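You operate a simulated robot arm through the tools that you are given. There is no shell and no other tool.

The job below is to be done with a simulated robot arm. You get a single attempt, and the scene is never put back.

JOB
Unblock the basin: run water to the line, plunge the waste free, let it drain.
Fine: tap off; the cup over the waste, five strokes or more; put the plunger back and watch the water go. Set down upright: basin plunger.

The check looks at the end state, three seconds after you hand in, the way a careful person would. Anything else that was tipped, shoved, dropped, spilled or broken makes it a failure.

ROBOT AND FRAMES
A 6-joint arm with a two-finger parallel gripper, fixed in place. Base frame: the origin is at the foot of the arm, x ahead of it, y to its left, z up; the work surface is at about z = 740. Units: mm, rad, N and s.
With the tool pointing down near the work surface it reaches from about 200 to 640 mm from the base axis. Its first joint turns from -1.152 to 1.152 rad. Payload 2.7 kg.
Tool frame: the origin (TCP) lies between the finger pads and is the grasp point; the fingertips stand 23 mm ahead of it; z points along the fingers, y is the line along which they close. Largest opening 94 mm; finger width 38, thickness 10; the body of the gripper, 54 by 96 mm, starts 39 mm behind the TCP.
Orientation is that of the tool frame in the base frame, as a unit quaternion [w, x, y, z]. With the fingers straight down and closing along the base's y, the tool's x points along the base's -x, its y along +y and its z along -z.

CONTROLS
- The arm moves only by the tool step_arm. Its argument "motion" is a list of rows, each an object (a shift or turn left out is 0, a gripper value left out holds the last) with "linear": the shift along the tool's x, y, z in mm, a list of three; "rotation": the turn, a rotation vector about the tool's x, y, z in rad, a list of three; "gripper": the closure, from 0 (fully open) to 1 (shut). In form: [{"linear": [x, y, z], "rotation": [ax, ay, az], "gripper": gripper}, ...]. A call has 1 to 20 rows; each row shifts and turns the commanded pose from where the row before left it, along the tool's axes as they then stand. Rows are played at 5 a second. More than 50 mm and 0.15 rad between two rows, or a gripper value outside its range, and nothing of the call is played. A pose out of reach is approached as far as the arm can. The call stops where the force on the tool passes 70 N (or 10 N more than at its start, if that is more) or the arm is blocked; 0.2 s more then pass. Each finger travels about 45 mm/s and halts on what it meets, pressing with about 41 N; the grip force reading is that of the motor and also rises with nothing between the fingers. The clock runs only during rows and for 0.2 s after the last one: add rows that do not move to give the fingers time. The reply holds the time, the measured pose of the TCP, the force on the tool along the base axes, the opening and the grip force, in the units named above and with some noise, with the torque about the TCP (base axes, N m) and any sound that the robot's microphone picked up.
- Cameras (640 x 400 px; columns grow to the right, rows downward): "scene" is fixed at [85.4, -441.1, 1407.8]; the picture's right is [0.68, -0.74, 0.00], its down [-0.39, -0.36, -0.85] and it looks along [0.63, 0.57, -0.53] (base axes); focal length 268 px, centre (320, 200). "wrist" rides on the gripper at [86, 16, -74] in the tool frame; the picture's right is [-0.18, 0.98, 0.00], its down [-0.58, -0.11, -0.81] and it looks along [-0.79, -0.15, 0.59] (tool axes); focal length 243 px, centre (320, 200).
- capture(camera): a new picture of that camera. No time passes.
- measure_at(camera, pixels): for up to 12 pixels [column, row] of the newest picture of that camera ("zoom" is the newest enlarged one), the place [x, y, z] in the base frame of the surface seen there, good to about 2 mm. No time passes.
- enlarge(camera, box): a new picture of the part [left, top, right, bottom] of that camera's present view, enlarged. No time passes.
- finish_job(): hands the job in; it is judged then, once.

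Unless the task says otherwise, let go and move clear before handing in.

The tools are called after "Emit:" by a JSON object that holds its "method" and its "body". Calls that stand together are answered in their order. step_arm: Moves the arm, as the interface text tells. Its arguments: {"type":"object","properties":{"motion":{"type":"array"}},"required":["motion"]} The other tools are called the same way: capture (camera) takes a picture; measure_at (camera, pixels) gives the place of the surface under pixels of a picture; enlarge (camera, box) takes an enlarged picture of a part of a camera's view; finish_job () hands the job in.

At the start:

```text
time: 0.0
ee_pos: [303.0, 190.6, 1270.0]
tool_rot: [0.001, 0.001, 1.0, 0.0]
ft_force: [0.7, -0.1, -0.2]
ft_torque: [-0.01, 0.03, 0.02]
gripper_width: 93.8
gripper_force: 0.0
```

scene: 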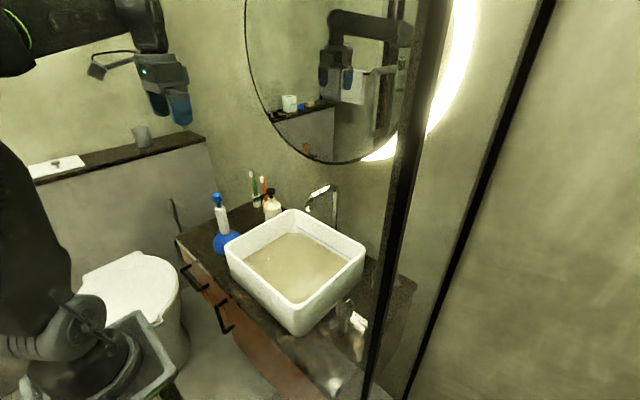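
wrist: 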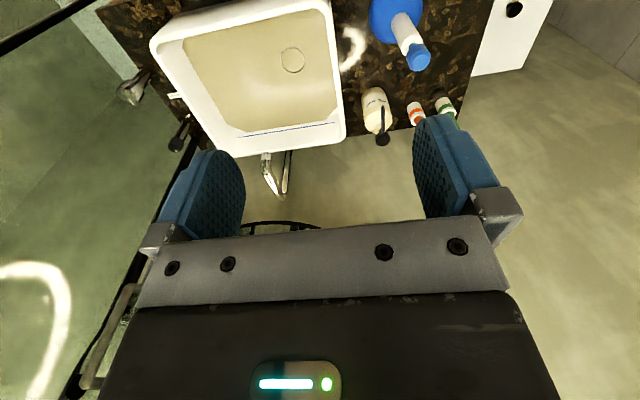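

The pictures show a basin with murky water, a blue plunger at scene (221,225), and a tap at about (325,195). I'll enlarge these areas and measure them.

Emit:
{"method": "enlarge", "body": {"camera": "scene", "box": [160, 160, 400, 350]}}

Emit:
{"method": "enlarge", "body": {"camera": "wrist", "box": [90, 0, 500, 230]}}

Emit:
{"method": "measure_at", "body": {"camera": "scene", "pixels": [[216, 196], [221, 215], [227, 243], [290, 260], [320, 192], [334, 200], [308, 206], [293, 212], [229, 245], [298, 335], [363, 250], [345, 310]]}}

Emit:
{"method": "measure_at", "body": {"camera": "wrist", "pixels": [[292, 60], [420, 58], [400, 22], [385, 10], [268, 175], [287, 185], [265, 155], [130, 90], [180, 130], [175, 95], [235, 130], [330, 128]]}}

```text
2.11 times, centred on (280, 255) of scene
```

zoom: 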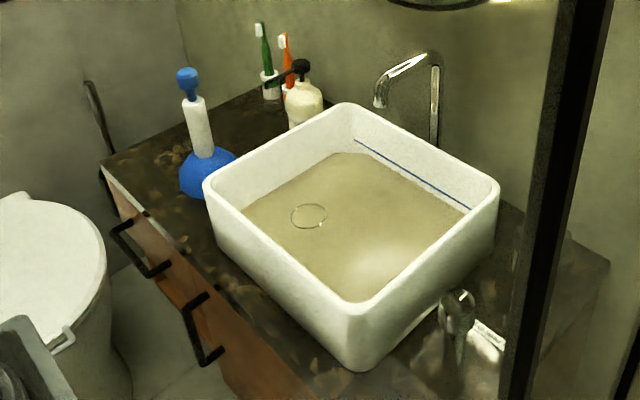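

```text
1.56 times, centred on (295, 115) of wrist
```

zoom: 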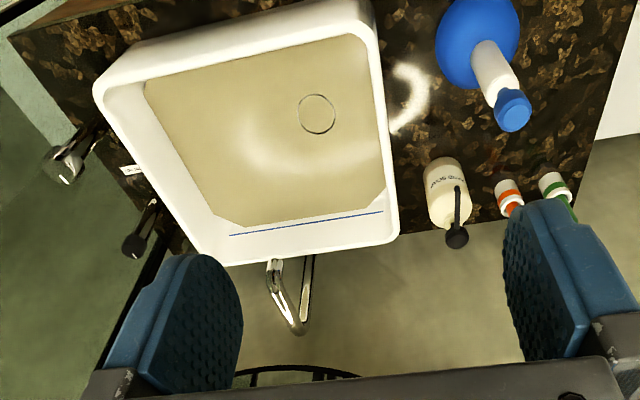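

```text
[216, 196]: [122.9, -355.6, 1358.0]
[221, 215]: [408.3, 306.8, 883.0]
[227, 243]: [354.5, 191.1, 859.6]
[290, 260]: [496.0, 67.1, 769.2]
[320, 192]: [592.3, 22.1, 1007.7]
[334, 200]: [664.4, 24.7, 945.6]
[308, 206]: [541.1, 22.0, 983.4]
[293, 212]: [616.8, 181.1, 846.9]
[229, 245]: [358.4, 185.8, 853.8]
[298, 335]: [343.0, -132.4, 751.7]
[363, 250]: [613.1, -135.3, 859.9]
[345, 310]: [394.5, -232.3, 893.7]
```

```text
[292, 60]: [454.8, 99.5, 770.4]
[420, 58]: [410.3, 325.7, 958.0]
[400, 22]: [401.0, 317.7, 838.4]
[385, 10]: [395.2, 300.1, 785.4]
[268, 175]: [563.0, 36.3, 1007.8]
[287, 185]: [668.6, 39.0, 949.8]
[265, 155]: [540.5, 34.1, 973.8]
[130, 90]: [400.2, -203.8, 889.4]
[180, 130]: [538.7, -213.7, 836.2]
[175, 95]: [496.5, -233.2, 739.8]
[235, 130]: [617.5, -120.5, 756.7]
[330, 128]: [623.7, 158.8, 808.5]
```

The water surface reads about z 770 and the spout about (541,28,975). There are two levers on the right, at wrist (130,90) and (180,130), and a label between them at (175,95), so I'll look closer there.

Emit:
{"method": "enlarge", "body": {"camera": "wrist", "box": [100, 60, 220, 160]}}

Emit:
{"method": "enlarge", "body": {"camera": "scene", "box": [310, 260, 420, 360]}}

Emit:
{"method": "measure_at", "body": {"camera": "wrist", "pixels": [[240, 147], [250, 144], [320, 125], [260, 140], [280, 132], [152, 38], [328, 5], [342, 140], [222, 157], [377, 100], [383, 140], [415, 110]]}}

```text
4.00 times, centred on (160, 110) of wrist
```

zoom: 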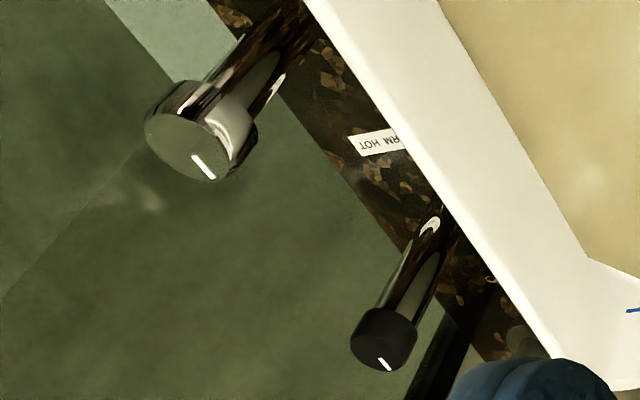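

```text
4.00 times, centred on (365, 310) of scene
```

zoom: 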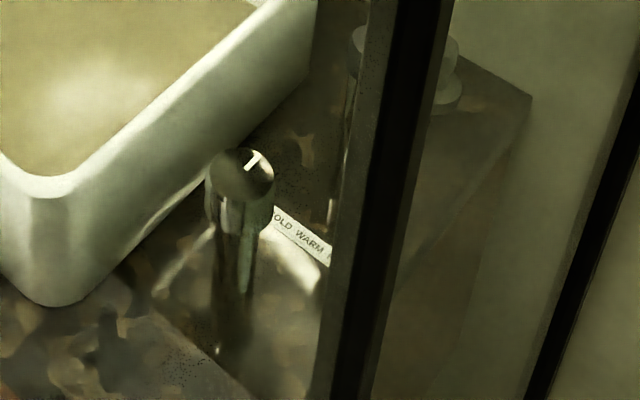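

```text
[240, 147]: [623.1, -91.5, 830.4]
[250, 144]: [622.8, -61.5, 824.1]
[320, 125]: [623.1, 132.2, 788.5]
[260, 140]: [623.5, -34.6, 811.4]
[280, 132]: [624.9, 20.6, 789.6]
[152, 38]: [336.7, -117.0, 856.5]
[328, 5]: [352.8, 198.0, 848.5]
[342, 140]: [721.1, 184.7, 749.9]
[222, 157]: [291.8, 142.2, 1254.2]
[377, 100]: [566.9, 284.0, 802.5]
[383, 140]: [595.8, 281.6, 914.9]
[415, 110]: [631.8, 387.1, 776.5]
```

The two knobs sit on posts by a COLD/WARM/HOT label. I'll measure the blue line, then the knob geometry.

Emit:
{"method": "measure_at", "body": {"camera": "wrist", "pixels": [[238, 138], [270, 133], [300, 128], [333, 123], [250, 136], [317, 126]]}}

Emit:
{"method": "enlarge", "body": {"camera": "wrist", "box": [100, 60, 220, 160]}}

Emit:
{"method": "measure_at", "body": {"camera": "zoom", "pixels": [[160, 120], [180, 150], [215, 178], [150, 140], [245, 130], [205, 165], [265, 80], [385, 340], [360, 335], [410, 345], [385, 365], [425, 270]]}}

Emit:
{"method": "enlarge", "body": {"camera": "scene", "box": [190, 180, 250, 260]}}

```text
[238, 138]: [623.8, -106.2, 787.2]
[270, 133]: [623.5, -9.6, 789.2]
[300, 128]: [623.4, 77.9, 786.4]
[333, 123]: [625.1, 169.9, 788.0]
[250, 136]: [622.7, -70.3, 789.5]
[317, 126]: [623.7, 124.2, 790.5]
```

```text
4.00 times, centred on (160, 110) of wrist
```

zoom: 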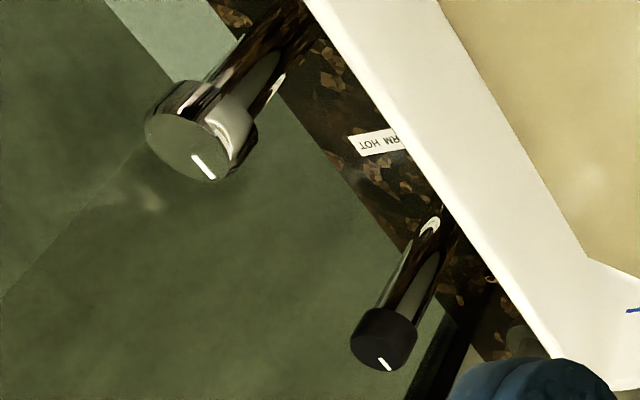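

```text
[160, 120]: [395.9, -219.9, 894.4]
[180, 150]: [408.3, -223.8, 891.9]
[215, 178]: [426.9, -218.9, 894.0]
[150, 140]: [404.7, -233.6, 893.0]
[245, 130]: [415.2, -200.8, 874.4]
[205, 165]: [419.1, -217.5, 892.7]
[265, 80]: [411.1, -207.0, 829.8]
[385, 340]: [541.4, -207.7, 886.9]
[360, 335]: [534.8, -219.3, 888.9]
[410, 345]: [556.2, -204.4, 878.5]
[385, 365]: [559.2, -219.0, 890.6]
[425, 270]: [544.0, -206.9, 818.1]
```

```text
5.00 times, centred on (220, 220) of scene
```

zoom: 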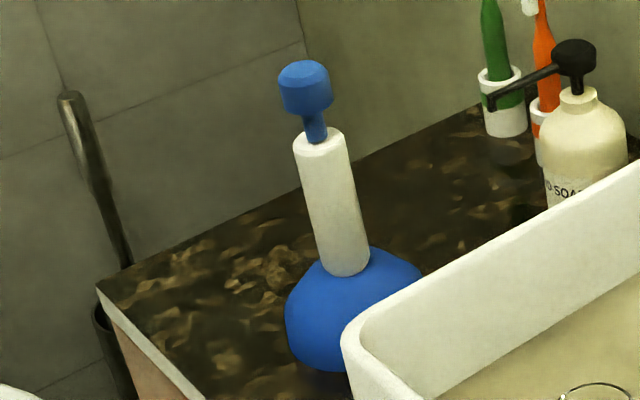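

The line reads z≈788 and the water 770. The knobs are around (410,-218,893) and (547,-212,888). Next I'll check the label, the dark screen frame, the plunger and the soap pump.

Emit:
{"method": "measure_at", "body": {"camera": "scene", "pixels": [[355, 314], [364, 322], [385, 330], [400, 200], [430, 60], [500, 150], [450, 250], [505, 300], [378, 280], [395, 272], [340, 330], [344, 345]]}}

Emit:
{"method": "measure_at", "body": {"camera": "wrist", "pixels": [[30, 35], [120, 310], [100, 370], [10, 120], [100, 60], [60, 200], [420, 330], [416, 50], [418, 62], [408, 40], [370, 20], [425, 10]]}}

Emit:
{"method": "enlarge", "body": {"camera": "wrist", "box": [340, 0, 480, 150]}}

```text
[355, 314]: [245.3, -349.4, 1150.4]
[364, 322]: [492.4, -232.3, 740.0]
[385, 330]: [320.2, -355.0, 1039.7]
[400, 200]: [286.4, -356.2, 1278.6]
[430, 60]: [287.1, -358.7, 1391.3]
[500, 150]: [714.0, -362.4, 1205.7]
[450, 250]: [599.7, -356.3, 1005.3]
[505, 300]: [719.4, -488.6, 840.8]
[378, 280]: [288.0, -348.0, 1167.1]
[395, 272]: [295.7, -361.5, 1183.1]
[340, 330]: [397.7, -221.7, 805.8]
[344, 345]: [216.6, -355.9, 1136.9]
```

```text
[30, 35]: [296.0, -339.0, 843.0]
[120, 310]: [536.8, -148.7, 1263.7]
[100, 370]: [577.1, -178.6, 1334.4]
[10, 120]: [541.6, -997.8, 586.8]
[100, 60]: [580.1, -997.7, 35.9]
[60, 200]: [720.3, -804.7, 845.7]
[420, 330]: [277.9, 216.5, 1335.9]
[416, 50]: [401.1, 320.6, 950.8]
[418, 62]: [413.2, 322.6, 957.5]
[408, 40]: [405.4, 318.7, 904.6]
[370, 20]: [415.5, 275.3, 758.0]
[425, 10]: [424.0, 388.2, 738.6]
```

```text
2.67 times, centred on (410, 75) of wrist
```

zoom: 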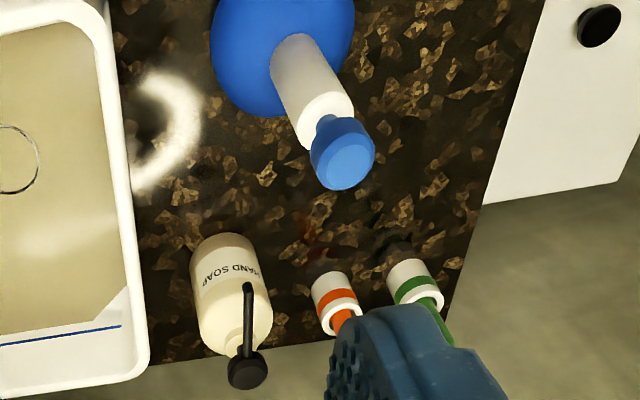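

There is a glass screen at y≈-356, which leaves about 138 mm clear of the knobs. I'll move the wrist camera over toward the knobs to read them and find which one controls the flow.

Emit:
{"method": "step_arm", "body": {"motion": [{"linear": [0, -40, 10]}, {"linear": [0, -40, 15]}, {"linear": [0, -40, 15]}, {"linear": [0, -40, 15]}, {"linear": [0, -40, 15]}, {"linear": [0, -40, 15]}, {"linear": [0, -40, 15]}, {"linear": [0, -35, 10]}, {"linear": [0, -30, 10]}, {"linear": [0, 0, 0]}]}}

Emit:
{"method": "capture", "body": {"camera": "wrist"}}

Emit:
{"method": "measure_at", "body": {"camera": "scene", "pixels": [[274, 262], [267, 262], [282, 262]]}}

```text
time: 2.2
ee_pos: [304.8, -153.3, 1150.6]
tool_rot: [0.0, 0.0, 1.0, 0.001]
ft_force: [-1.0, 0.6, -0.7]
ft_torque: [0.01, 0.04, 0.0]
gripper_width: 94.1
gripper_force: 0.1
```

```text
taken
```

wrist: 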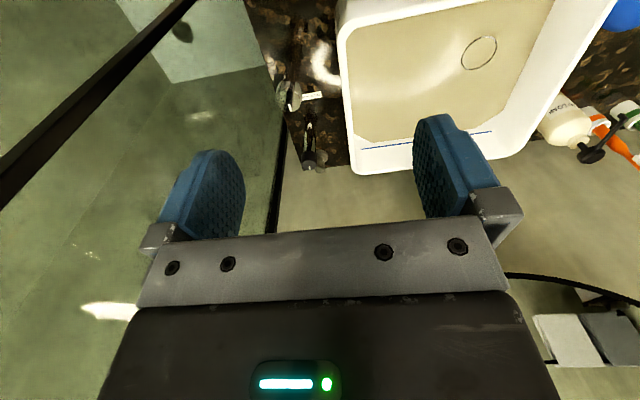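

```text
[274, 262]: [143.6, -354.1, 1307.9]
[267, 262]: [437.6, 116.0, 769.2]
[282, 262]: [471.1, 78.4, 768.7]
```

Emit:
{"method": "enlarge", "body": {"camera": "wrist", "box": [250, 50, 370, 180]}}

Emit:
{"method": "measure_at", "body": {"camera": "wrist", "pixels": [[479, 53], [462, 53], [497, 53], [479, 36], [479, 70]]}}

```text
3.08 times, centred on (310, 115) of wrist
```

zoom: 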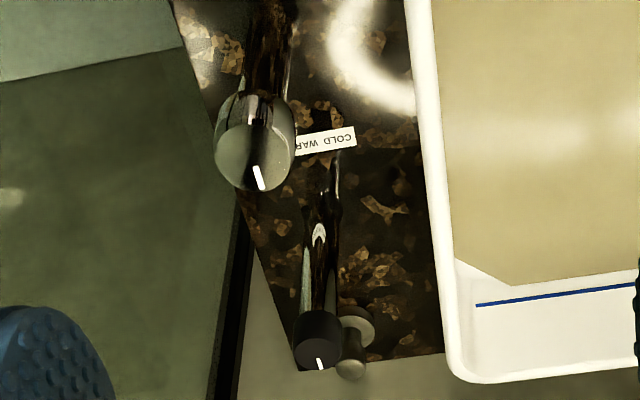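

```text
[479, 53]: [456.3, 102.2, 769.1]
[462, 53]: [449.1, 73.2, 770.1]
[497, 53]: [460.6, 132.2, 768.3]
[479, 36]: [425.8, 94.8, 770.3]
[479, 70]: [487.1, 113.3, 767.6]
```

Both knob marks point to +x, and there is a small stub behind the rear knob. I'll go lower for a better view.

Emit:
{"method": "step_arm", "body": {"motion": [{"linear": [0, -12, 30]}, {"linear": [0, -12, 30]}, {"linear": [0, -12, 30]}, {"linear": [0, 0, 30]}, {"linear": [0, 0, 0]}]}}

Emit:
{"method": "enlarge", "body": {"camera": "wrist", "box": [200, 0, 440, 180]}}

Emit:
{"method": "capture", "body": {"camera": "wrist"}}

Emit:
{"method": "capture", "body": {"camera": "scene"}}

```text
time: 3.4
ee_pos: [306.6, -187.1, 1031.3]
tool_rot: [0.0, 0.0, 1.0, 0.0]
ft_force: [-0.7, -0.7, 0.4]
ft_torque: [0.01, 0.0, 0.02]
gripper_width: 94.2
gripper_force: 0.1
```

```text
2.22 times, centred on (320, 90) of wrist
```

zoom: 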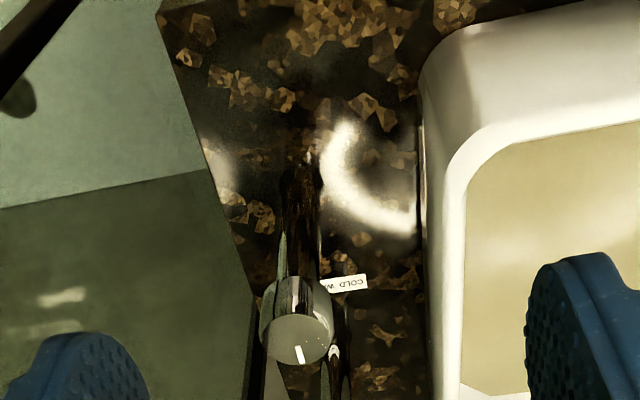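

```text
taken
```

wrist: 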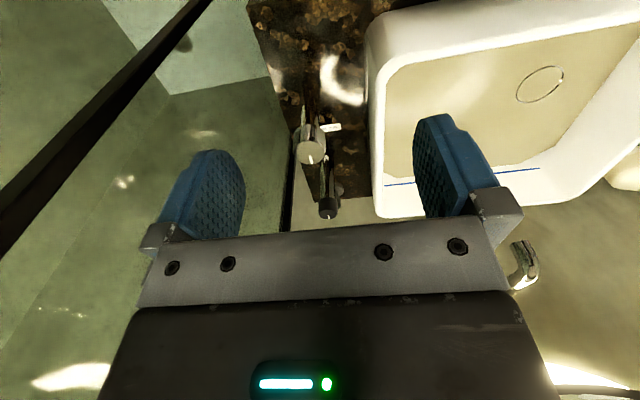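

```text
taken
```

scene: 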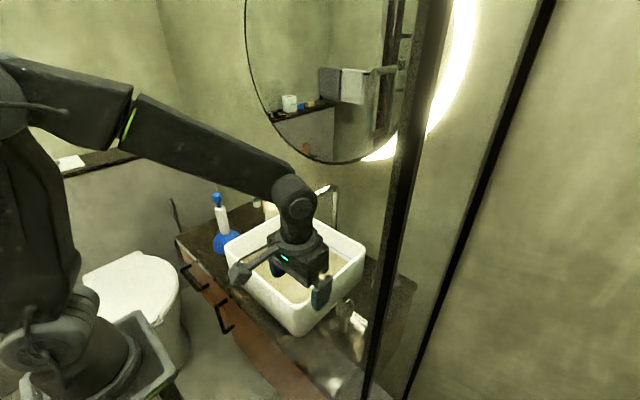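

The front chrome knob is at wrist (311,150) and the rear black one at (327,205). I'll measure both precisely.

Emit:
{"method": "enlarge", "body": {"camera": "wrist", "box": [270, 100, 370, 225]}}

Emit:
{"method": "measure_at", "body": {"camera": "wrist", "pixels": [[311, 150], [299, 152], [322, 152], [310, 162], [311, 143], [308, 135], [327, 205], [329, 213], [338, 190], [330, 127], [311, 120], [325, 170]]}}

```text
3.20 times, centred on (320, 162) of wrist
```

zoom: 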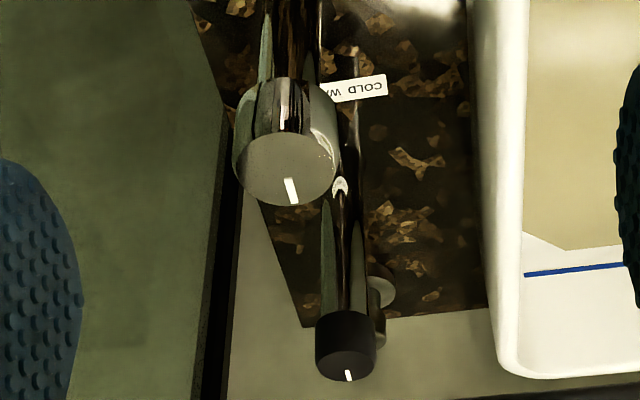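

```text
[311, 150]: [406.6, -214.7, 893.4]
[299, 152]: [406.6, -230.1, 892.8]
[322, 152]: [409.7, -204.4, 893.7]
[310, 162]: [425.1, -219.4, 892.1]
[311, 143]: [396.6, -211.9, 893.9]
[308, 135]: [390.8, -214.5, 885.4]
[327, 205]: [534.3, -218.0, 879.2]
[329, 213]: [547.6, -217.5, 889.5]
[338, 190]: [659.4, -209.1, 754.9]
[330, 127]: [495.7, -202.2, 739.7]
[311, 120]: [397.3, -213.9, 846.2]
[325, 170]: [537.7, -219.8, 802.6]
```

The front knob is centred at about (409,-217), with its top at 893 and a diameter of about 35. I'll move above it and descend with the fingers straddling it along y.

Emit:
{"method": "step_arm", "body": {"motion": [{"linear": [-35, -10, 0]}, {"linear": [-35, -10, 15]}, {"linear": [-32.4, -10, 20]}, {"linear": [0, 0, 25]}, {"linear": [0, 0, 0]}]}}

Emit:
{"method": "capture", "body": {"camera": "wrist"}}

Emit:
{"method": "capture", "body": {"camera": "scene"}}

```text
time: 4.6
ee_pos: [406.2, -219.6, 968.7]
tool_rot: [0.0, 0.0, 1.0, 0.0]
ft_force: [-0.1, -1.4, -1.5]
ft_torque: [-0.01, 0.04, -0.01]
gripper_width: 94.0
gripper_force: 0.0
```

```text
taken
```

wrist: 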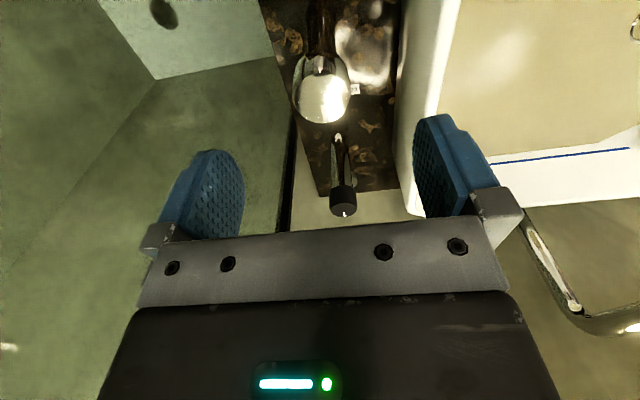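

```text
taken
```

scene: 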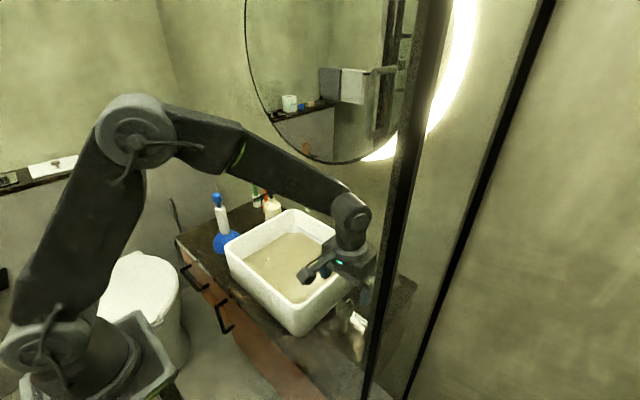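

Emit:
{"method": "measure_at", "body": {"camera": "wrist", "pixels": [[297, 90], [347, 92], [322, 97], [322, 121], [322, 78], [310, 65]]}}

Emit:
{"method": "enlarge", "body": {"camera": "wrist", "box": [270, 30, 380, 140]}}

```text
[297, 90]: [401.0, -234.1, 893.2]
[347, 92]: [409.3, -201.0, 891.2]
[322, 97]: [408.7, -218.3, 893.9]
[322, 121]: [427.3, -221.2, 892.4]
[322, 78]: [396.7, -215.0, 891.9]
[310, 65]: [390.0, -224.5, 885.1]
```

```text
3.64 times, centred on (325, 85) of wrist
```

zoom: 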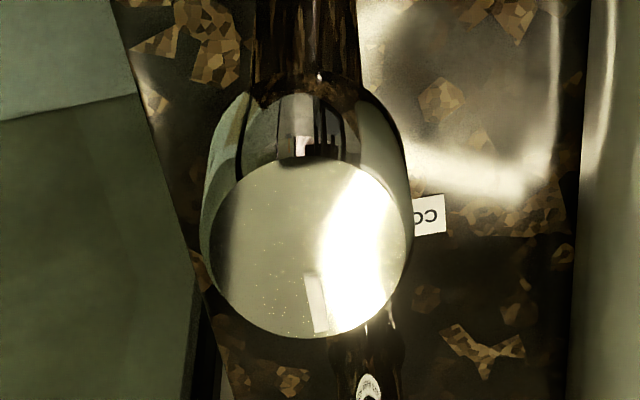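

The knob centre is (408.5,-218) with its top at 893. I'll descend so the pads straddle it, then close.

Emit:
{"method": "step_arm", "body": {"motion": [{"linear": [-2, 1.5, 30]}, {"linear": [0, 0, 30]}, {"linear": [0, 0, 20]}, {"linear": [0, 0, 0]}, {"gripper": 0.45}, {"gripper": 0.7}, {"gripper": 0.7}, {"gripper": 0.7}, {"gripper": 0.7}]}}

Emit:
{"method": "capture", "body": {"camera": "scene"}}

Emit:
{"method": "capture", "body": {"camera": "wrist"}}

```text
time: 6.6
ee_pos: [405.7, -220.7, 889.6]
tool_rot: [0.0, 0.001, 1.0, 0.001]
ft_force: [0.3, 14.4, 2.5]
ft_torque: [-0.12, -0.01, 0.03]
gripper_width: 39.7
gripper_force: 44.5
```

```text
taken
```

scene: 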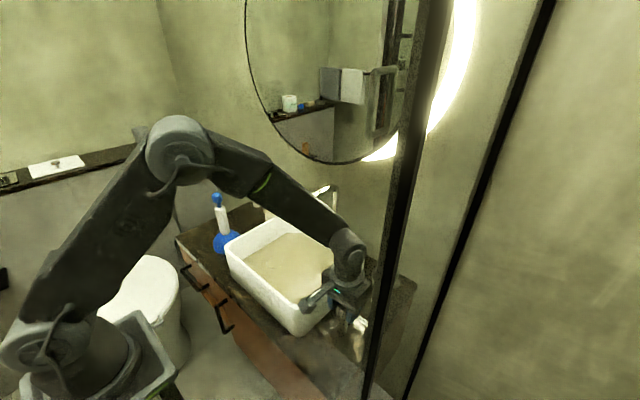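

```text
taken
```

wrist: 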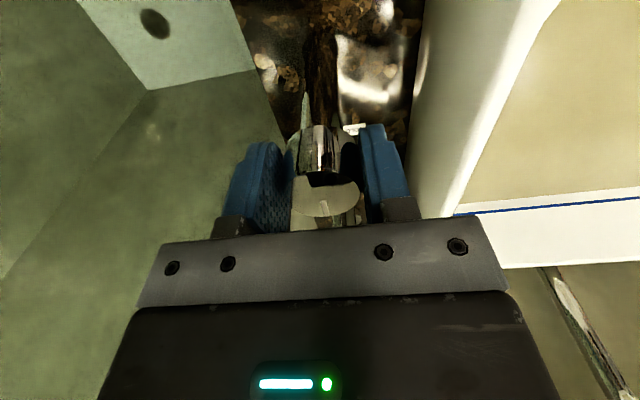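

The pads grip the knob at a width of 39.7, with a 14 N side force along y. I'll re-centre slightly and try a small counter-clockwise turn, watching torque, sound and the spout.

Emit:
{"method": "step_arm", "body": {"motion": [{"linear": [0, 2, 0]}, {"rotation": [0, 0, -0.1]}, {"rotation": [0, 0, -0.1]}, {"rotation": [0, 0, -0.1]}, {"rotation": [0, 0, 0]}]}}

Emit:
{"method": "capture", "body": {"camera": "scene"}}

Emit:
{"method": "capture", "body": {"camera": "wrist"}}

```text
time: 7.8
ee_pos: [406.0, -221.4, 889.8]
tool_rot: [-0.001, -0.148, 0.989, 0.001]
ft_force: [-6.0, -41.4, -27.0]
ft_torque: [0.51, 0.13, -0.18]
gripper_width: 39.8
gripper_force: 45.2
```

```text
taken
```

scene: 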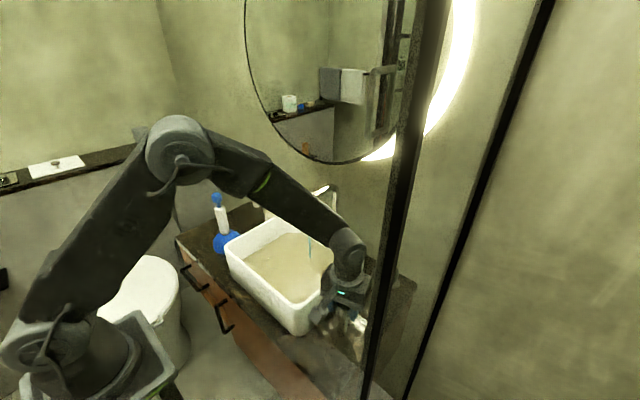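

```text
taken
```

wrist: 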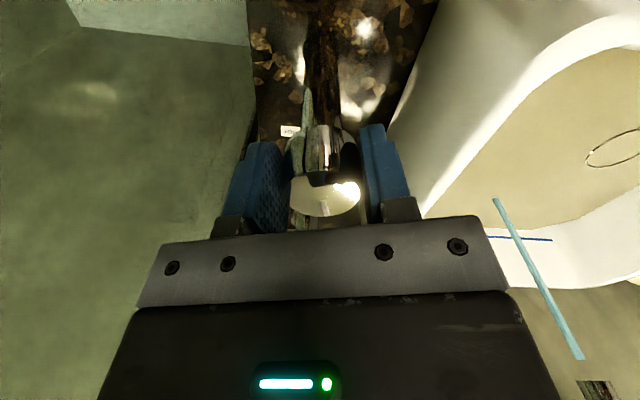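

The stream has started, visible in scene at (311,245). I'll relieve the side force, wait, and track the level.

Emit:
{"method": "step_arm", "body": {"motion": [{"linear": [0, -1.3, 0]}, {}, {}, {}, {}, {}, {}, {}, {}, {}]}}

Emit:
{"method": "capture", "body": {"camera": "scene"}}

Emit:
{"method": "measure_at", "body": {"camera": "scene", "pixels": [[275, 270], [285, 250], [270, 265], [290, 280], [300, 285], [295, 245]]}}

Emit:
{"method": "enlarge", "body": {"camera": "scene", "box": [220, 180, 370, 340]}}

```text
time: 10.0
ee_pos: [406.4, -221.2, 888.5]
tool_rot: [-0.001, -0.148, 0.989, 0.0]
ft_force: [-21.5, -26.3, -13.8]
ft_torque: [-0.74, 0.7, -0.07]
gripper_width: 39.7
gripper_force: 46.1
```

```text
taken
```

scene: 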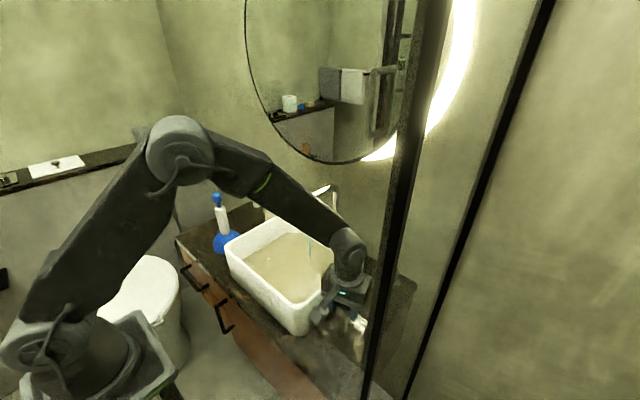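

```text
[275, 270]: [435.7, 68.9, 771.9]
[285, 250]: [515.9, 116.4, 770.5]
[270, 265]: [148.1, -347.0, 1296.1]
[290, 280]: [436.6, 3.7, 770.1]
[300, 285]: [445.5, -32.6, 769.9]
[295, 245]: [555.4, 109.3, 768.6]
```

```text
2.50 times, centred on (295, 260) of scene
```

zoom: 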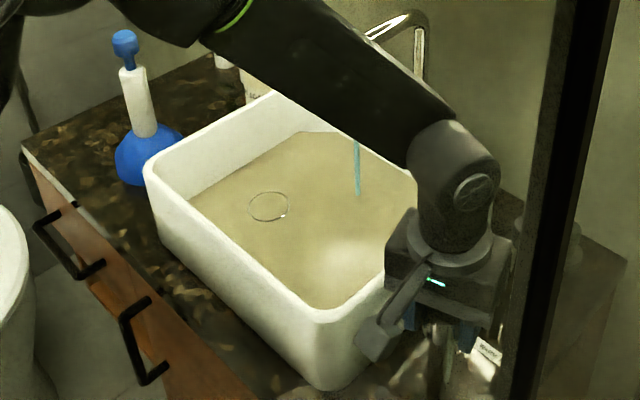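

Level rise is slow, about 1 mm so far. I'll open it further and monitor.

Emit:
{"method": "step_arm", "body": {"motion": [{"linear": [0, -0.7, 0], "rotation": [0, 0, -0.1]}, {"rotation": [0, 0, -0.1]}, {"rotation": [0, 0, -0.1]}, {"rotation": [0, 0, -0.1]}, {}, {}, {}, {}, {}, {}]}}

Emit:
{"method": "enlarge", "body": {"camera": "scene", "box": [220, 180, 370, 340]}}

Emit:
{"method": "measure_at", "body": {"camera": "zoom", "pixels": [[250, 250], [300, 250], [300, 180], [330, 270], [370, 240], [270, 180]]}}

Emit:
{"method": "capture", "body": {"camera": "wrist"}}

```text
time: 12.2
ee_pos: [409.7, -220.0, 891.2]
tool_rot: [0.003, -0.344, 0.939, -0.003]
ft_force: [31.8, -19.9, -26.0]
ft_torque: [0.28, 0.99, 0.02]
gripper_width: 38.5
gripper_force: 45.4
```

```text
2.50 times, centred on (295, 260) of scene
```

zoom: 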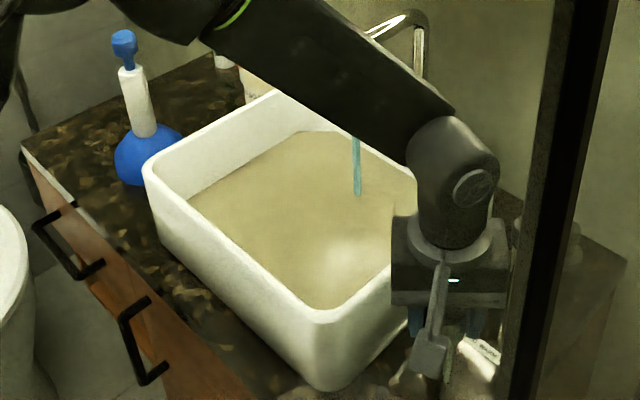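

```text
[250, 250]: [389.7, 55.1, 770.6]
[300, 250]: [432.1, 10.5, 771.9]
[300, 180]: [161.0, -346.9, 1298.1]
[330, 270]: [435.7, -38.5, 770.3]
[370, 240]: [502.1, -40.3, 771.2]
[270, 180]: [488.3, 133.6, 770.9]
```

```text
taken
```

wrist: 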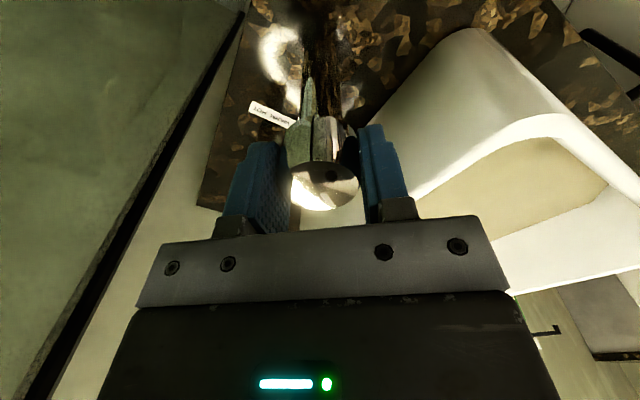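

The waste ring is now hidden by murky water, so I'll keep its place, (455,100), from before. The stream is thicker; I'll loosen the fingers to release the strain and time the fill rate.

Emit:
{"method": "step_arm", "body": {"motion": [{"gripper": 0.35}, {}, {}, {}, {}, {}, {}, {}, {}, {}]}}

Emit:
{"method": "enlarge", "body": {"camera": "scene", "box": [220, 180, 370, 340]}}

Emit:
{"method": "measure_at", "body": {"camera": "zoom", "pixels": [[250, 250], [300, 250], [300, 200], [330, 270], [370, 240], [270, 180], [320, 220], [280, 220], [300, 230], [310, 260], [340, 240], [260, 200]]}}

Emit:
{"method": "enlarge", "body": {"camera": "wrist", "box": [220, 60, 420, 220]}}

```text
time: 14.4
ee_pos: [407.5, -219.4, 889.2]
tool_rot: [0.0, -0.342, 0.94, 0.001]
ft_force: [0.9, 0.4, 0.1]
ft_torque: [0.01, 0.0, 0.01]
gripper_width: 61.0
gripper_force: 0.1
```

```text
2.50 times, centred on (295, 260) of scene
```

zoom: 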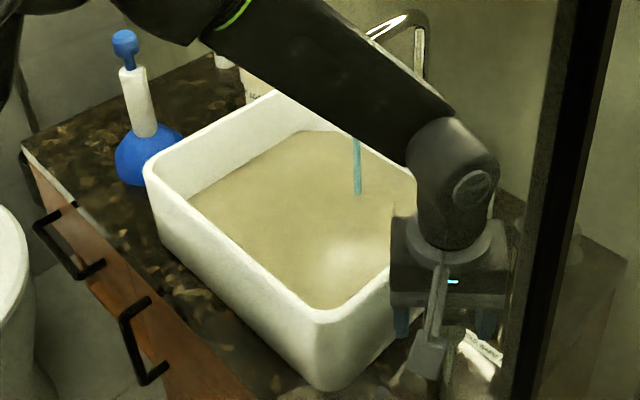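

```text
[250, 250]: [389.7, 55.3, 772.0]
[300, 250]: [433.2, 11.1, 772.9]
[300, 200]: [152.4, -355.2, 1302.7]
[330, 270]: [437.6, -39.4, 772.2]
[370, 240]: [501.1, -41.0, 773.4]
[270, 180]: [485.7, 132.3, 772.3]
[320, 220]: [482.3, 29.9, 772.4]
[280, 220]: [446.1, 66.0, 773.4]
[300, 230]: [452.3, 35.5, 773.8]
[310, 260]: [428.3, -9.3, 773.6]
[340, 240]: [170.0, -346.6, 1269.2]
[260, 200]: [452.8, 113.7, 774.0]
```

```text
2.50 times, centred on (320, 140) of wrist
```

zoom: 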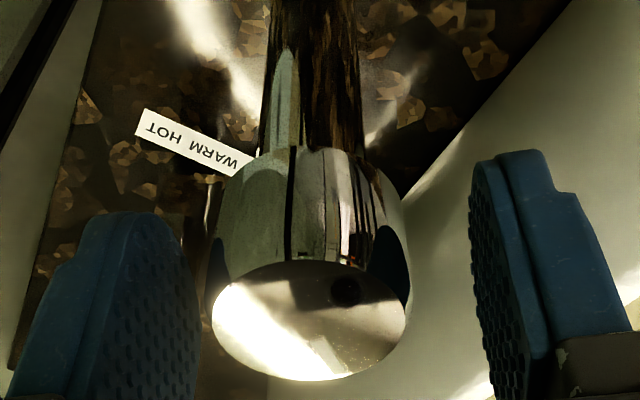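

The level is about 772.8 at t=14.4, rising about 0.8 mm/s. I'll hold still and keep measuring.

Emit:
{"method": "step_arm", "body": {"motion": [{}, {}, {}, {}, {}, {}, {}, {}, {}, {}, {}, {}, {}, {}, {}, {}, {}, {}, {}, {}]}}

Emit:
{"method": "enlarge", "body": {"camera": "scene", "box": [220, 180, 370, 340]}}

Emit:
{"method": "measure_at", "body": {"camera": "zoom", "pixels": [[250, 250], [300, 250], [310, 205], [330, 270], [370, 240], [270, 180], [320, 220], [280, 220], [300, 230], [310, 260], [345, 245], [260, 200]]}}

Emit:
{"method": "capture", "body": {"camera": "wrist"}}

```text
time: 18.6
ee_pos: [408.2, -217.8, 889.9]
tool_rot: [0.0, -0.342, 0.94, 0.0]
ft_force: [0.0, 0.2, 0.6]
ft_torque: [-0.01, -0.01, 0.02]
gripper_width: 60.9
gripper_force: 0.1
```

```text
2.50 times, centred on (295, 260) of scene
```

zoom: 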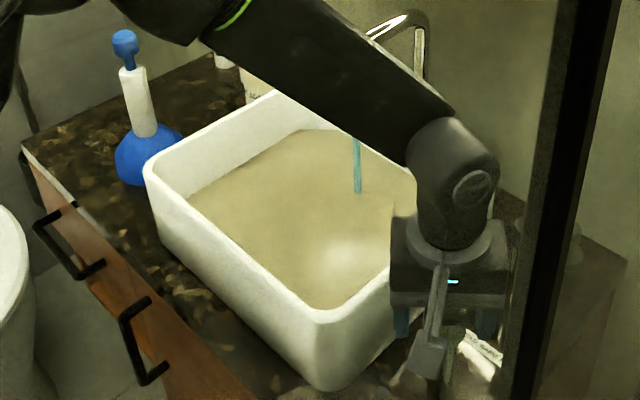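

```text
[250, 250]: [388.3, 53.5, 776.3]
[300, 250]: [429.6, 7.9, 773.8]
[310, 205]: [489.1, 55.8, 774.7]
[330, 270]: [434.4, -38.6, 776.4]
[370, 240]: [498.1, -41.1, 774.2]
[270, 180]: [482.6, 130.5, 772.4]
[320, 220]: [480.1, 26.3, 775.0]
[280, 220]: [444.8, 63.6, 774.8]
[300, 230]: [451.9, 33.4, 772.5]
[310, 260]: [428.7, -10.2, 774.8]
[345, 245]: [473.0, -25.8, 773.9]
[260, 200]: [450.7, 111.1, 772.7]
```

```text
taken
```

wrist: 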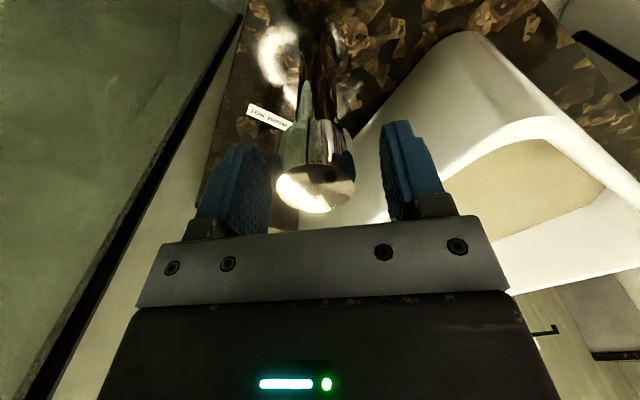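

The level is about 774.3, so about 0.4 mm/s. That is controllable, so I'll keep waiting.

Emit:
{"method": "step_arm", "body": {"motion": [{}, {}, {}, {}, {}, {}, {}, {}, {}, {}, {}, {}, {}, {}, {}, {}, {}, {}, {}, {}]}}

Emit:
{"method": "step_arm", "body": {"motion": [{}, {}, {}, {}, {}, {}, {}, {}, {}, {}, {}, {}, {}, {}, {}, {}, {}, {}, {}, {}]}}

Emit:
{"method": "step_arm", "body": {"motion": [{}, {}, {}, {}, {}, {}, {}, {}, {}, {}, {}, {}, {}, {}, {}, {}, {}, {}, {}, {}]}}

Emit:
{"method": "enlarge", "body": {"camera": "scene", "box": [220, 180, 370, 340]}}

Emit:
{"method": "measure_at", "body": {"camera": "zoom", "pixels": [[250, 250], [300, 250], [310, 205], [330, 270], [370, 240], [270, 180], [320, 220], [280, 220], [300, 230], [310, 260], [345, 245], [260, 200]]}}

```text
time: 22.8
ee_pos: [407.0, -218.9, 890.6]
tool_rot: [0.0, -0.343, 0.939, 0.001]
ft_force: [0.2, -0.3, -0.7]
ft_torque: [0.01, -0.04, 0.01]
gripper_width: 61.1
gripper_force: 0.0
```

```text
time: 27.0
ee_pos: [407.3, -219.9, 891.3]
tool_rot: [0.0, -0.344, 0.939, -0.001]
ft_force: [0.0, 1.2, 0.3]
ft_torque: [0.03, -0.01, 0.01]
gripper_width: 61.1
gripper_force: 0.0
```

```text
time: 31.2
ee_pos: [408.3, -219.3, 890.6]
tool_rot: [0.0, -0.343, 0.939, 0.0]
ft_force: [-0.5, -0.4, 0.4]
ft_torque: [0.0, -0.02, 0.0]
gripper_width: 60.8
gripper_force: 0.1
```

```text
2.50 times, centred on (295, 260) of scene
```

zoom: 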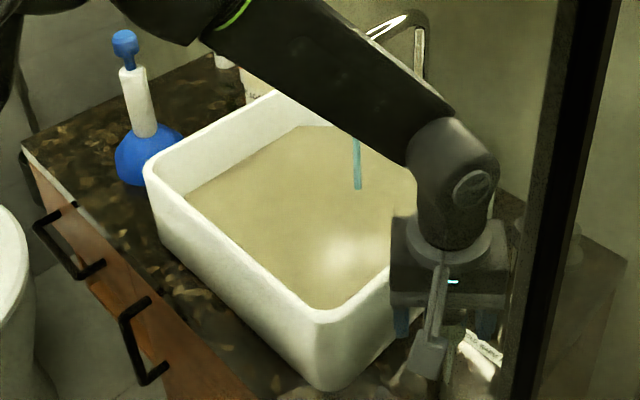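

```text
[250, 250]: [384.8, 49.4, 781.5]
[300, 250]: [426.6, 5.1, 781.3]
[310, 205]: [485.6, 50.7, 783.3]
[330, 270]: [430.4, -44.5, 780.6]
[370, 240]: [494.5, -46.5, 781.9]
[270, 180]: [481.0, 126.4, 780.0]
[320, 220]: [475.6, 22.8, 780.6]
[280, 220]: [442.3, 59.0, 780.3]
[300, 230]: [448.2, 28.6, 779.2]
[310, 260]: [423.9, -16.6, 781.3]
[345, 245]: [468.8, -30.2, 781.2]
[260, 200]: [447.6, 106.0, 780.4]
```

Level 781 at t=31.2, rate 0.53 mm/s, so about 14 s to go. I'll wait 8 s, gripping the knob again at the end.

Emit:
{"method": "step_arm", "body": {"motion": [{}, {}, {}, {}, {}, {}, {}, {}, {}, {}, {}, {}, {}, {}, {}, {}, {}, {}, {}, {}]}}

Emit:
{"method": "step_arm", "body": {"motion": [{}, {}, {}, {}, {}, {}, {}, {"gripper": 0.5}, {"gripper": 0.7}, {"gripper": 0.7}, {"gripper": 0.7}, {"gripper": 0.7}]}}

Emit:
{"method": "enlarge", "body": {"camera": "scene", "box": [220, 180, 370, 340]}}

Emit:
{"method": "measure_at", "body": {"camera": "zoom", "pixels": [[250, 250], [300, 250], [310, 205], [330, 270], [370, 240], [270, 180], [320, 220], [280, 220], [300, 230], [310, 260], [345, 245], [260, 200]]}}

Emit:
{"method": "capture", "body": {"camera": "wrist"}}

```text
time: 35.4
ee_pos: [408.8, -219.3, 890.4]
tool_rot: [0.0, -0.343, 0.939, 0.0]
ft_force: [0.0, -0.2, 0.0]
ft_torque: [0.02, 0.0, 0.03]
gripper_width: 61.2
gripper_force: 0.0
```

```text
time: 38.0
ee_pos: [408.9, -220.4, 890.2]
tool_rot: [0.001, -0.343, 0.939, -0.002]
ft_force: [21.4, -20.9, -6.9]
ft_torque: [0.54, 0.57, -0.02]
gripper_width: 38.5
gripper_force: 44.9
```

```text
2.50 times, centred on (295, 260) of scene
```

zoom: 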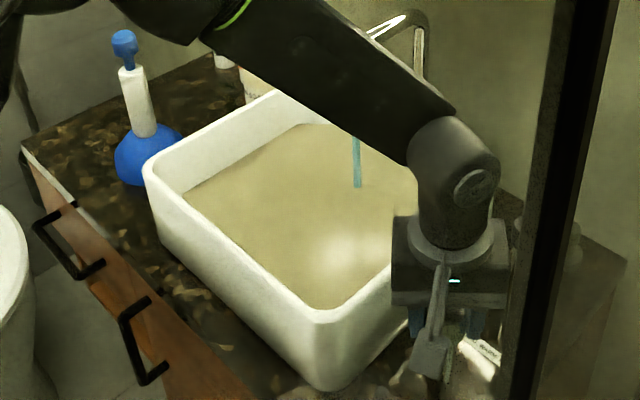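

```text
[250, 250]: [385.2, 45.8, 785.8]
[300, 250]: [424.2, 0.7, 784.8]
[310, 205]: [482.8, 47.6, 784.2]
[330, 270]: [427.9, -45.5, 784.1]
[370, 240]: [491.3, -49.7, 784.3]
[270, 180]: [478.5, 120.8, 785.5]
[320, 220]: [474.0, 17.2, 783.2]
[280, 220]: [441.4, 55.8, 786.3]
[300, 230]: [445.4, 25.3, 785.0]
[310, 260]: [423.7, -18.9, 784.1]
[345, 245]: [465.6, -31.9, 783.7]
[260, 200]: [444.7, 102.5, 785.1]
```

```text
taken
```

wrist: 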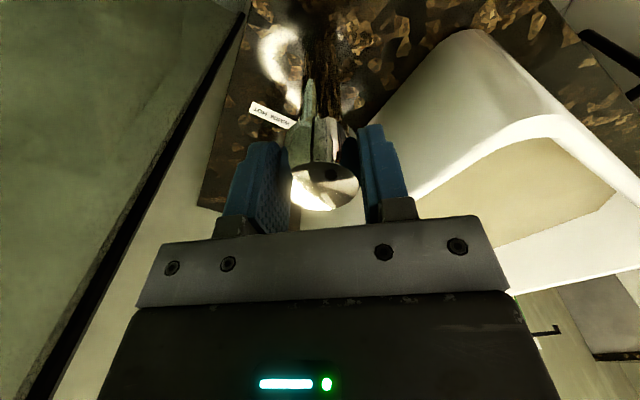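

Level 784.7 at t=38.0, about 3.6 mm short of the line. I'll relieve the 29 N side force with -1 mm along tool y, wait 5 s, then turn back clockwise to close.

Emit:
{"method": "step_arm", "body": {"motion": [{"linear": [0, -1, 0]}, {}, {}, {}, {}, {}, {}, {}, {}, {}, {}, {}, {}, {}, {}, {}, {}, {}, {}, {}]}}

Emit:
{"method": "step_arm", "body": {"motion": [{}, {}, {}, {"rotation": [0, 0, 0.12]}, {"rotation": [0, 0, 0.12]}, {"rotation": [0, 0, 0.12]}, {"rotation": [0, 0, 0.12]}, {"rotation": [0, 0, 0.12]}, {"rotation": [0, 0, 0.1]}, {}]}}

Emit:
{"method": "enlarge", "body": {"camera": "scene", "box": [220, 180, 370, 340]}}

Emit:
{"method": "measure_at", "body": {"camera": "zoom", "pixels": [[250, 250], [300, 250], [310, 205], [330, 270], [360, 240], [270, 180], [320, 220], [280, 220], [300, 230], [310, 260], [345, 245], [260, 200]]}}

Emit:
{"method": "capture", "body": {"camera": "wrist"}}

```text
time: 42.2
ee_pos: [409.5, -221.3, 890.7]
tool_rot: [0.001, -0.344, 0.939, -0.002]
ft_force: [-1.3, -22.5, 22.1]
ft_torque: [0.43, 0.27, -0.03]
gripper_width: 38.8
gripper_force: 45.1
```

```text
time: 44.4
ee_pos: [410.4, -220.3, 890.6]
tool_rot: [0.001, 0.0, 1.0, -0.001]
ft_force: [-5.9, -15.6, 29.4]
ft_torque: [0.22, 0.98, -0.01]
gripper_width: 38.5
gripper_force: 45.0
```

```text
2.50 times, centred on (295, 260) of scene
```

zoom: 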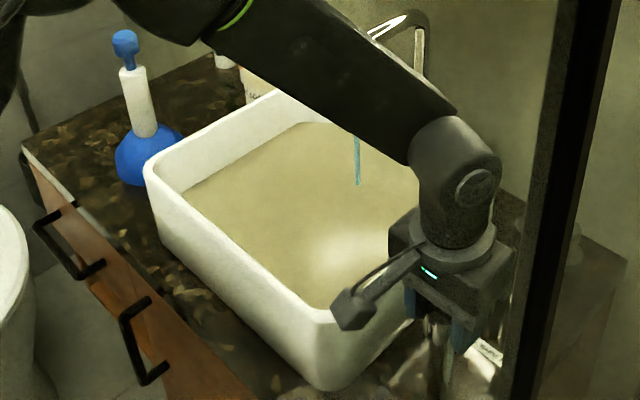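

```text
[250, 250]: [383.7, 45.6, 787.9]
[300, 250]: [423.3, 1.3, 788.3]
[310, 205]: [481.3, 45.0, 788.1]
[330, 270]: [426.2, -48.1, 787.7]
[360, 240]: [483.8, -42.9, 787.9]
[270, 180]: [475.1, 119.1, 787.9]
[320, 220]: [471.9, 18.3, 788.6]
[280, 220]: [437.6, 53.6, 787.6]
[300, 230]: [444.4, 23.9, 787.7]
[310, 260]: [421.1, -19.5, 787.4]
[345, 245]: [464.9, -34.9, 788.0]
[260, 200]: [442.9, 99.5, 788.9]
```

```text
taken
```

wrist: 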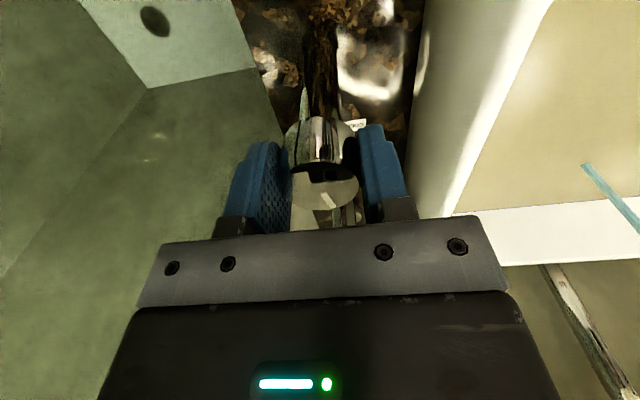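

Level is 788.0, on the line, but a thin stream remains at scene zoom (357,160). I'll turn further clockwise.

Emit:
{"method": "step_arm", "body": {"motion": [{"rotation": [0, 0, 0.12]}, {"rotation": [0, 0, 0.12]}, {"rotation": [0, 0, 0.06]}]}}

Emit:
{"method": "enlarge", "body": {"camera": "scene", "box": [220, 180, 370, 340]}}

Emit:
{"method": "capture", "body": {"camera": "wrist"}}

```text
time: 45.2
ee_pos: [410.7, -219.4, 890.5]
tool_rot: [0.001, 0.149, 0.989, -0.001]
ft_force: [-3.0, -12.3, 23.7]
ft_torque: [-0.05, 0.0, 1.06]
gripper_width: 38.8
gripper_force: 44.6
```

```text
2.50 times, centred on (295, 260) of scene
```

zoom: 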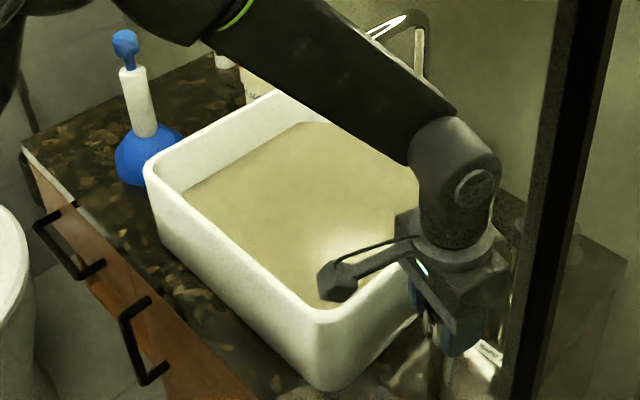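

```text
taken
```

wrist: 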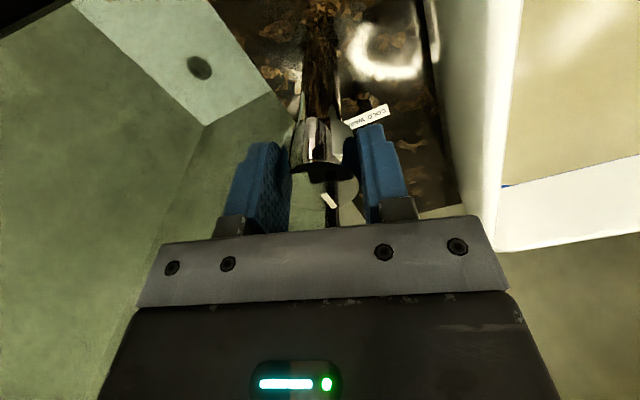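

The stream has stopped, and the 1.06 N m torque means the knob is against its stop. I'll release, rise and check.

Emit:
{"method": "step_arm", "body": {"motion": [{"gripper": 0.2}, {"gripper": 0.1}, {}, {"linear": [0, 0, -25]}, {"linear": [0, 0, -35]}, {"linear": [0, 0, -40], "rotation": [0, 0, -0.1]}, {"linear": [0, 0, -45], "rotation": [0, 0, -0.1]}, {"linear": [0, 0, -45], "rotation": [0, 0, -0.1]}, {}]}}

Emit:
{"method": "capture", "body": {"camera": "scene"}}

Emit:
{"method": "capture", "body": {"camera": "wrist"}}

Emit:
{"method": "enlarge", "body": {"camera": "scene", "box": [190, 170, 310, 280]}}

```text
time: 47.2
ee_pos: [408.1, -217.7, 1081.1]
tool_rot: [0.0, -0.001, 1.0, -0.001]
ft_force: [0.0, -0.1, -0.3]
ft_torque: [-0.01, 0.02, 0.01]
gripper_width: 84.5
gripper_force: 0.0
```

```text
taken
```

scene: 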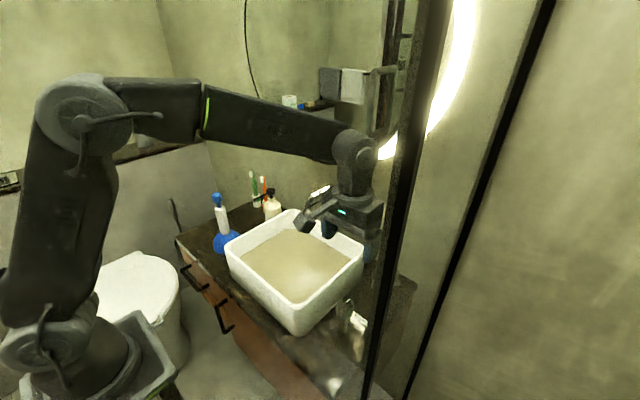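

```text
taken
```

wrist: 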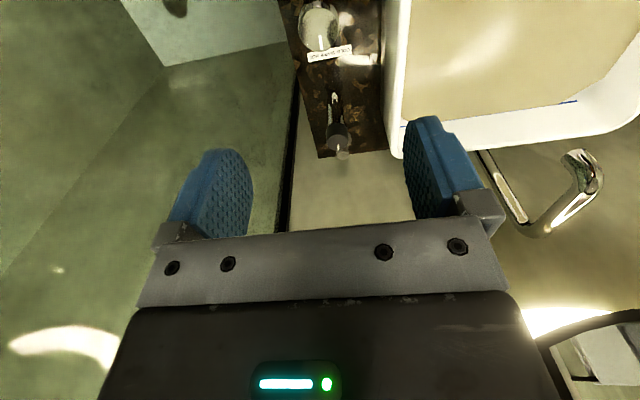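

```text
3.64 times, centred on (250, 225) of scene
```

zoom: 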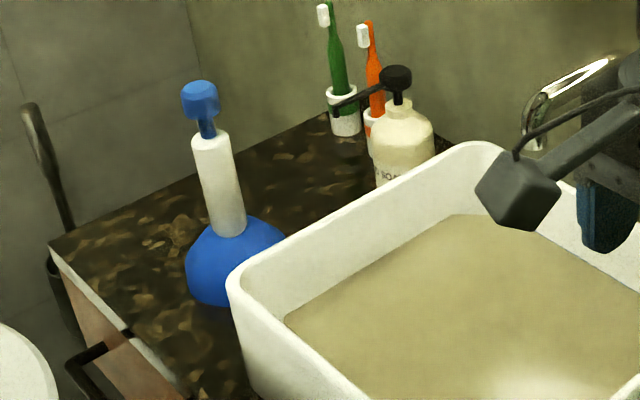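

The tap is off, with no stream and the knob mark back at its start. Now I'll measure the plunger in the zoom: knob (199,95), stick (218,185), cup (235,265).

Emit:
{"method": "measure_at", "body": {"camera": "zoom", "pixels": [[200, 86], [184, 100], [215, 100], [200, 115], [207, 130], [212, 150], [203, 190], [220, 190], [237, 190], [225, 230], [235, 260], [220, 300]]}}

Emit:
{"method": "step_arm", "body": {"motion": [{"linear": [25, 45, -10]}, {"linear": [25, 45, -10]}, {"linear": [25, 45, 0]}, {"linear": [25, 45, 0]}, {"linear": [25, 45, 0]}, {"linear": [0, 45, 0]}, {"linear": [0, 45, 0]}, {"linear": [0, 45, 0]}, {"linear": [0, 45, 0]}, {"linear": [0, 45, 0]}, {"linear": [0, 45, 0]}, {}]}}

Emit:
{"method": "capture", "body": {"camera": "wrist"}}

Emit:
{"method": "capture", "body": {"camera": "scene"}}

```text
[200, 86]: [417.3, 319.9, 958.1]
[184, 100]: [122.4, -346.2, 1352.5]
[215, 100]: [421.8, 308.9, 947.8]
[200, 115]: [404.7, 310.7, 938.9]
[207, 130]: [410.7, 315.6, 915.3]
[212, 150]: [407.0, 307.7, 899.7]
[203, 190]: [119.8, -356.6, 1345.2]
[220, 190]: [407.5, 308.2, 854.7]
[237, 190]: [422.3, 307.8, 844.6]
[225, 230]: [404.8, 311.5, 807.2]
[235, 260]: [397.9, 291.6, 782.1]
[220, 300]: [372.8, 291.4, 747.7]
```

```text
refused: row 1 steps farther than a row can; nothing moved
```

```text
taken
```

wrist: 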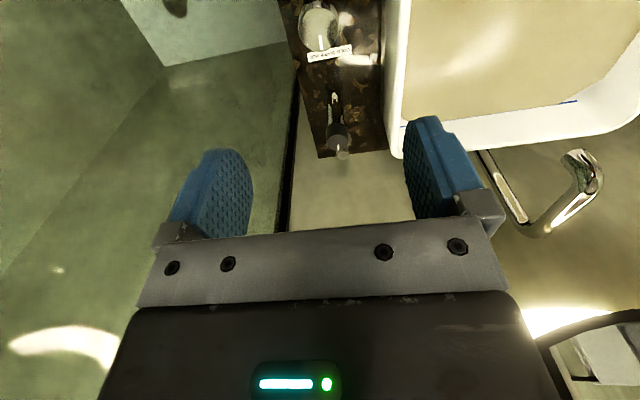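

```text
taken
```

scene: 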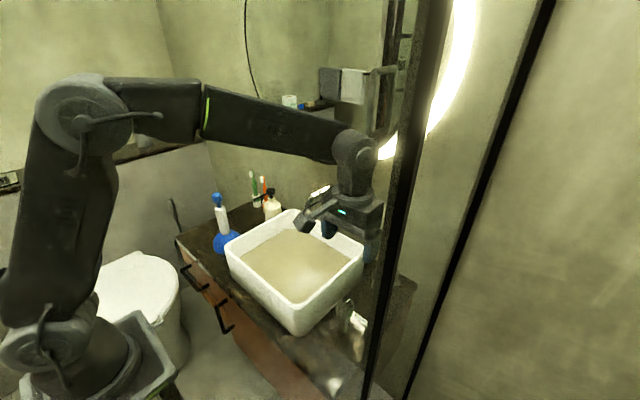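

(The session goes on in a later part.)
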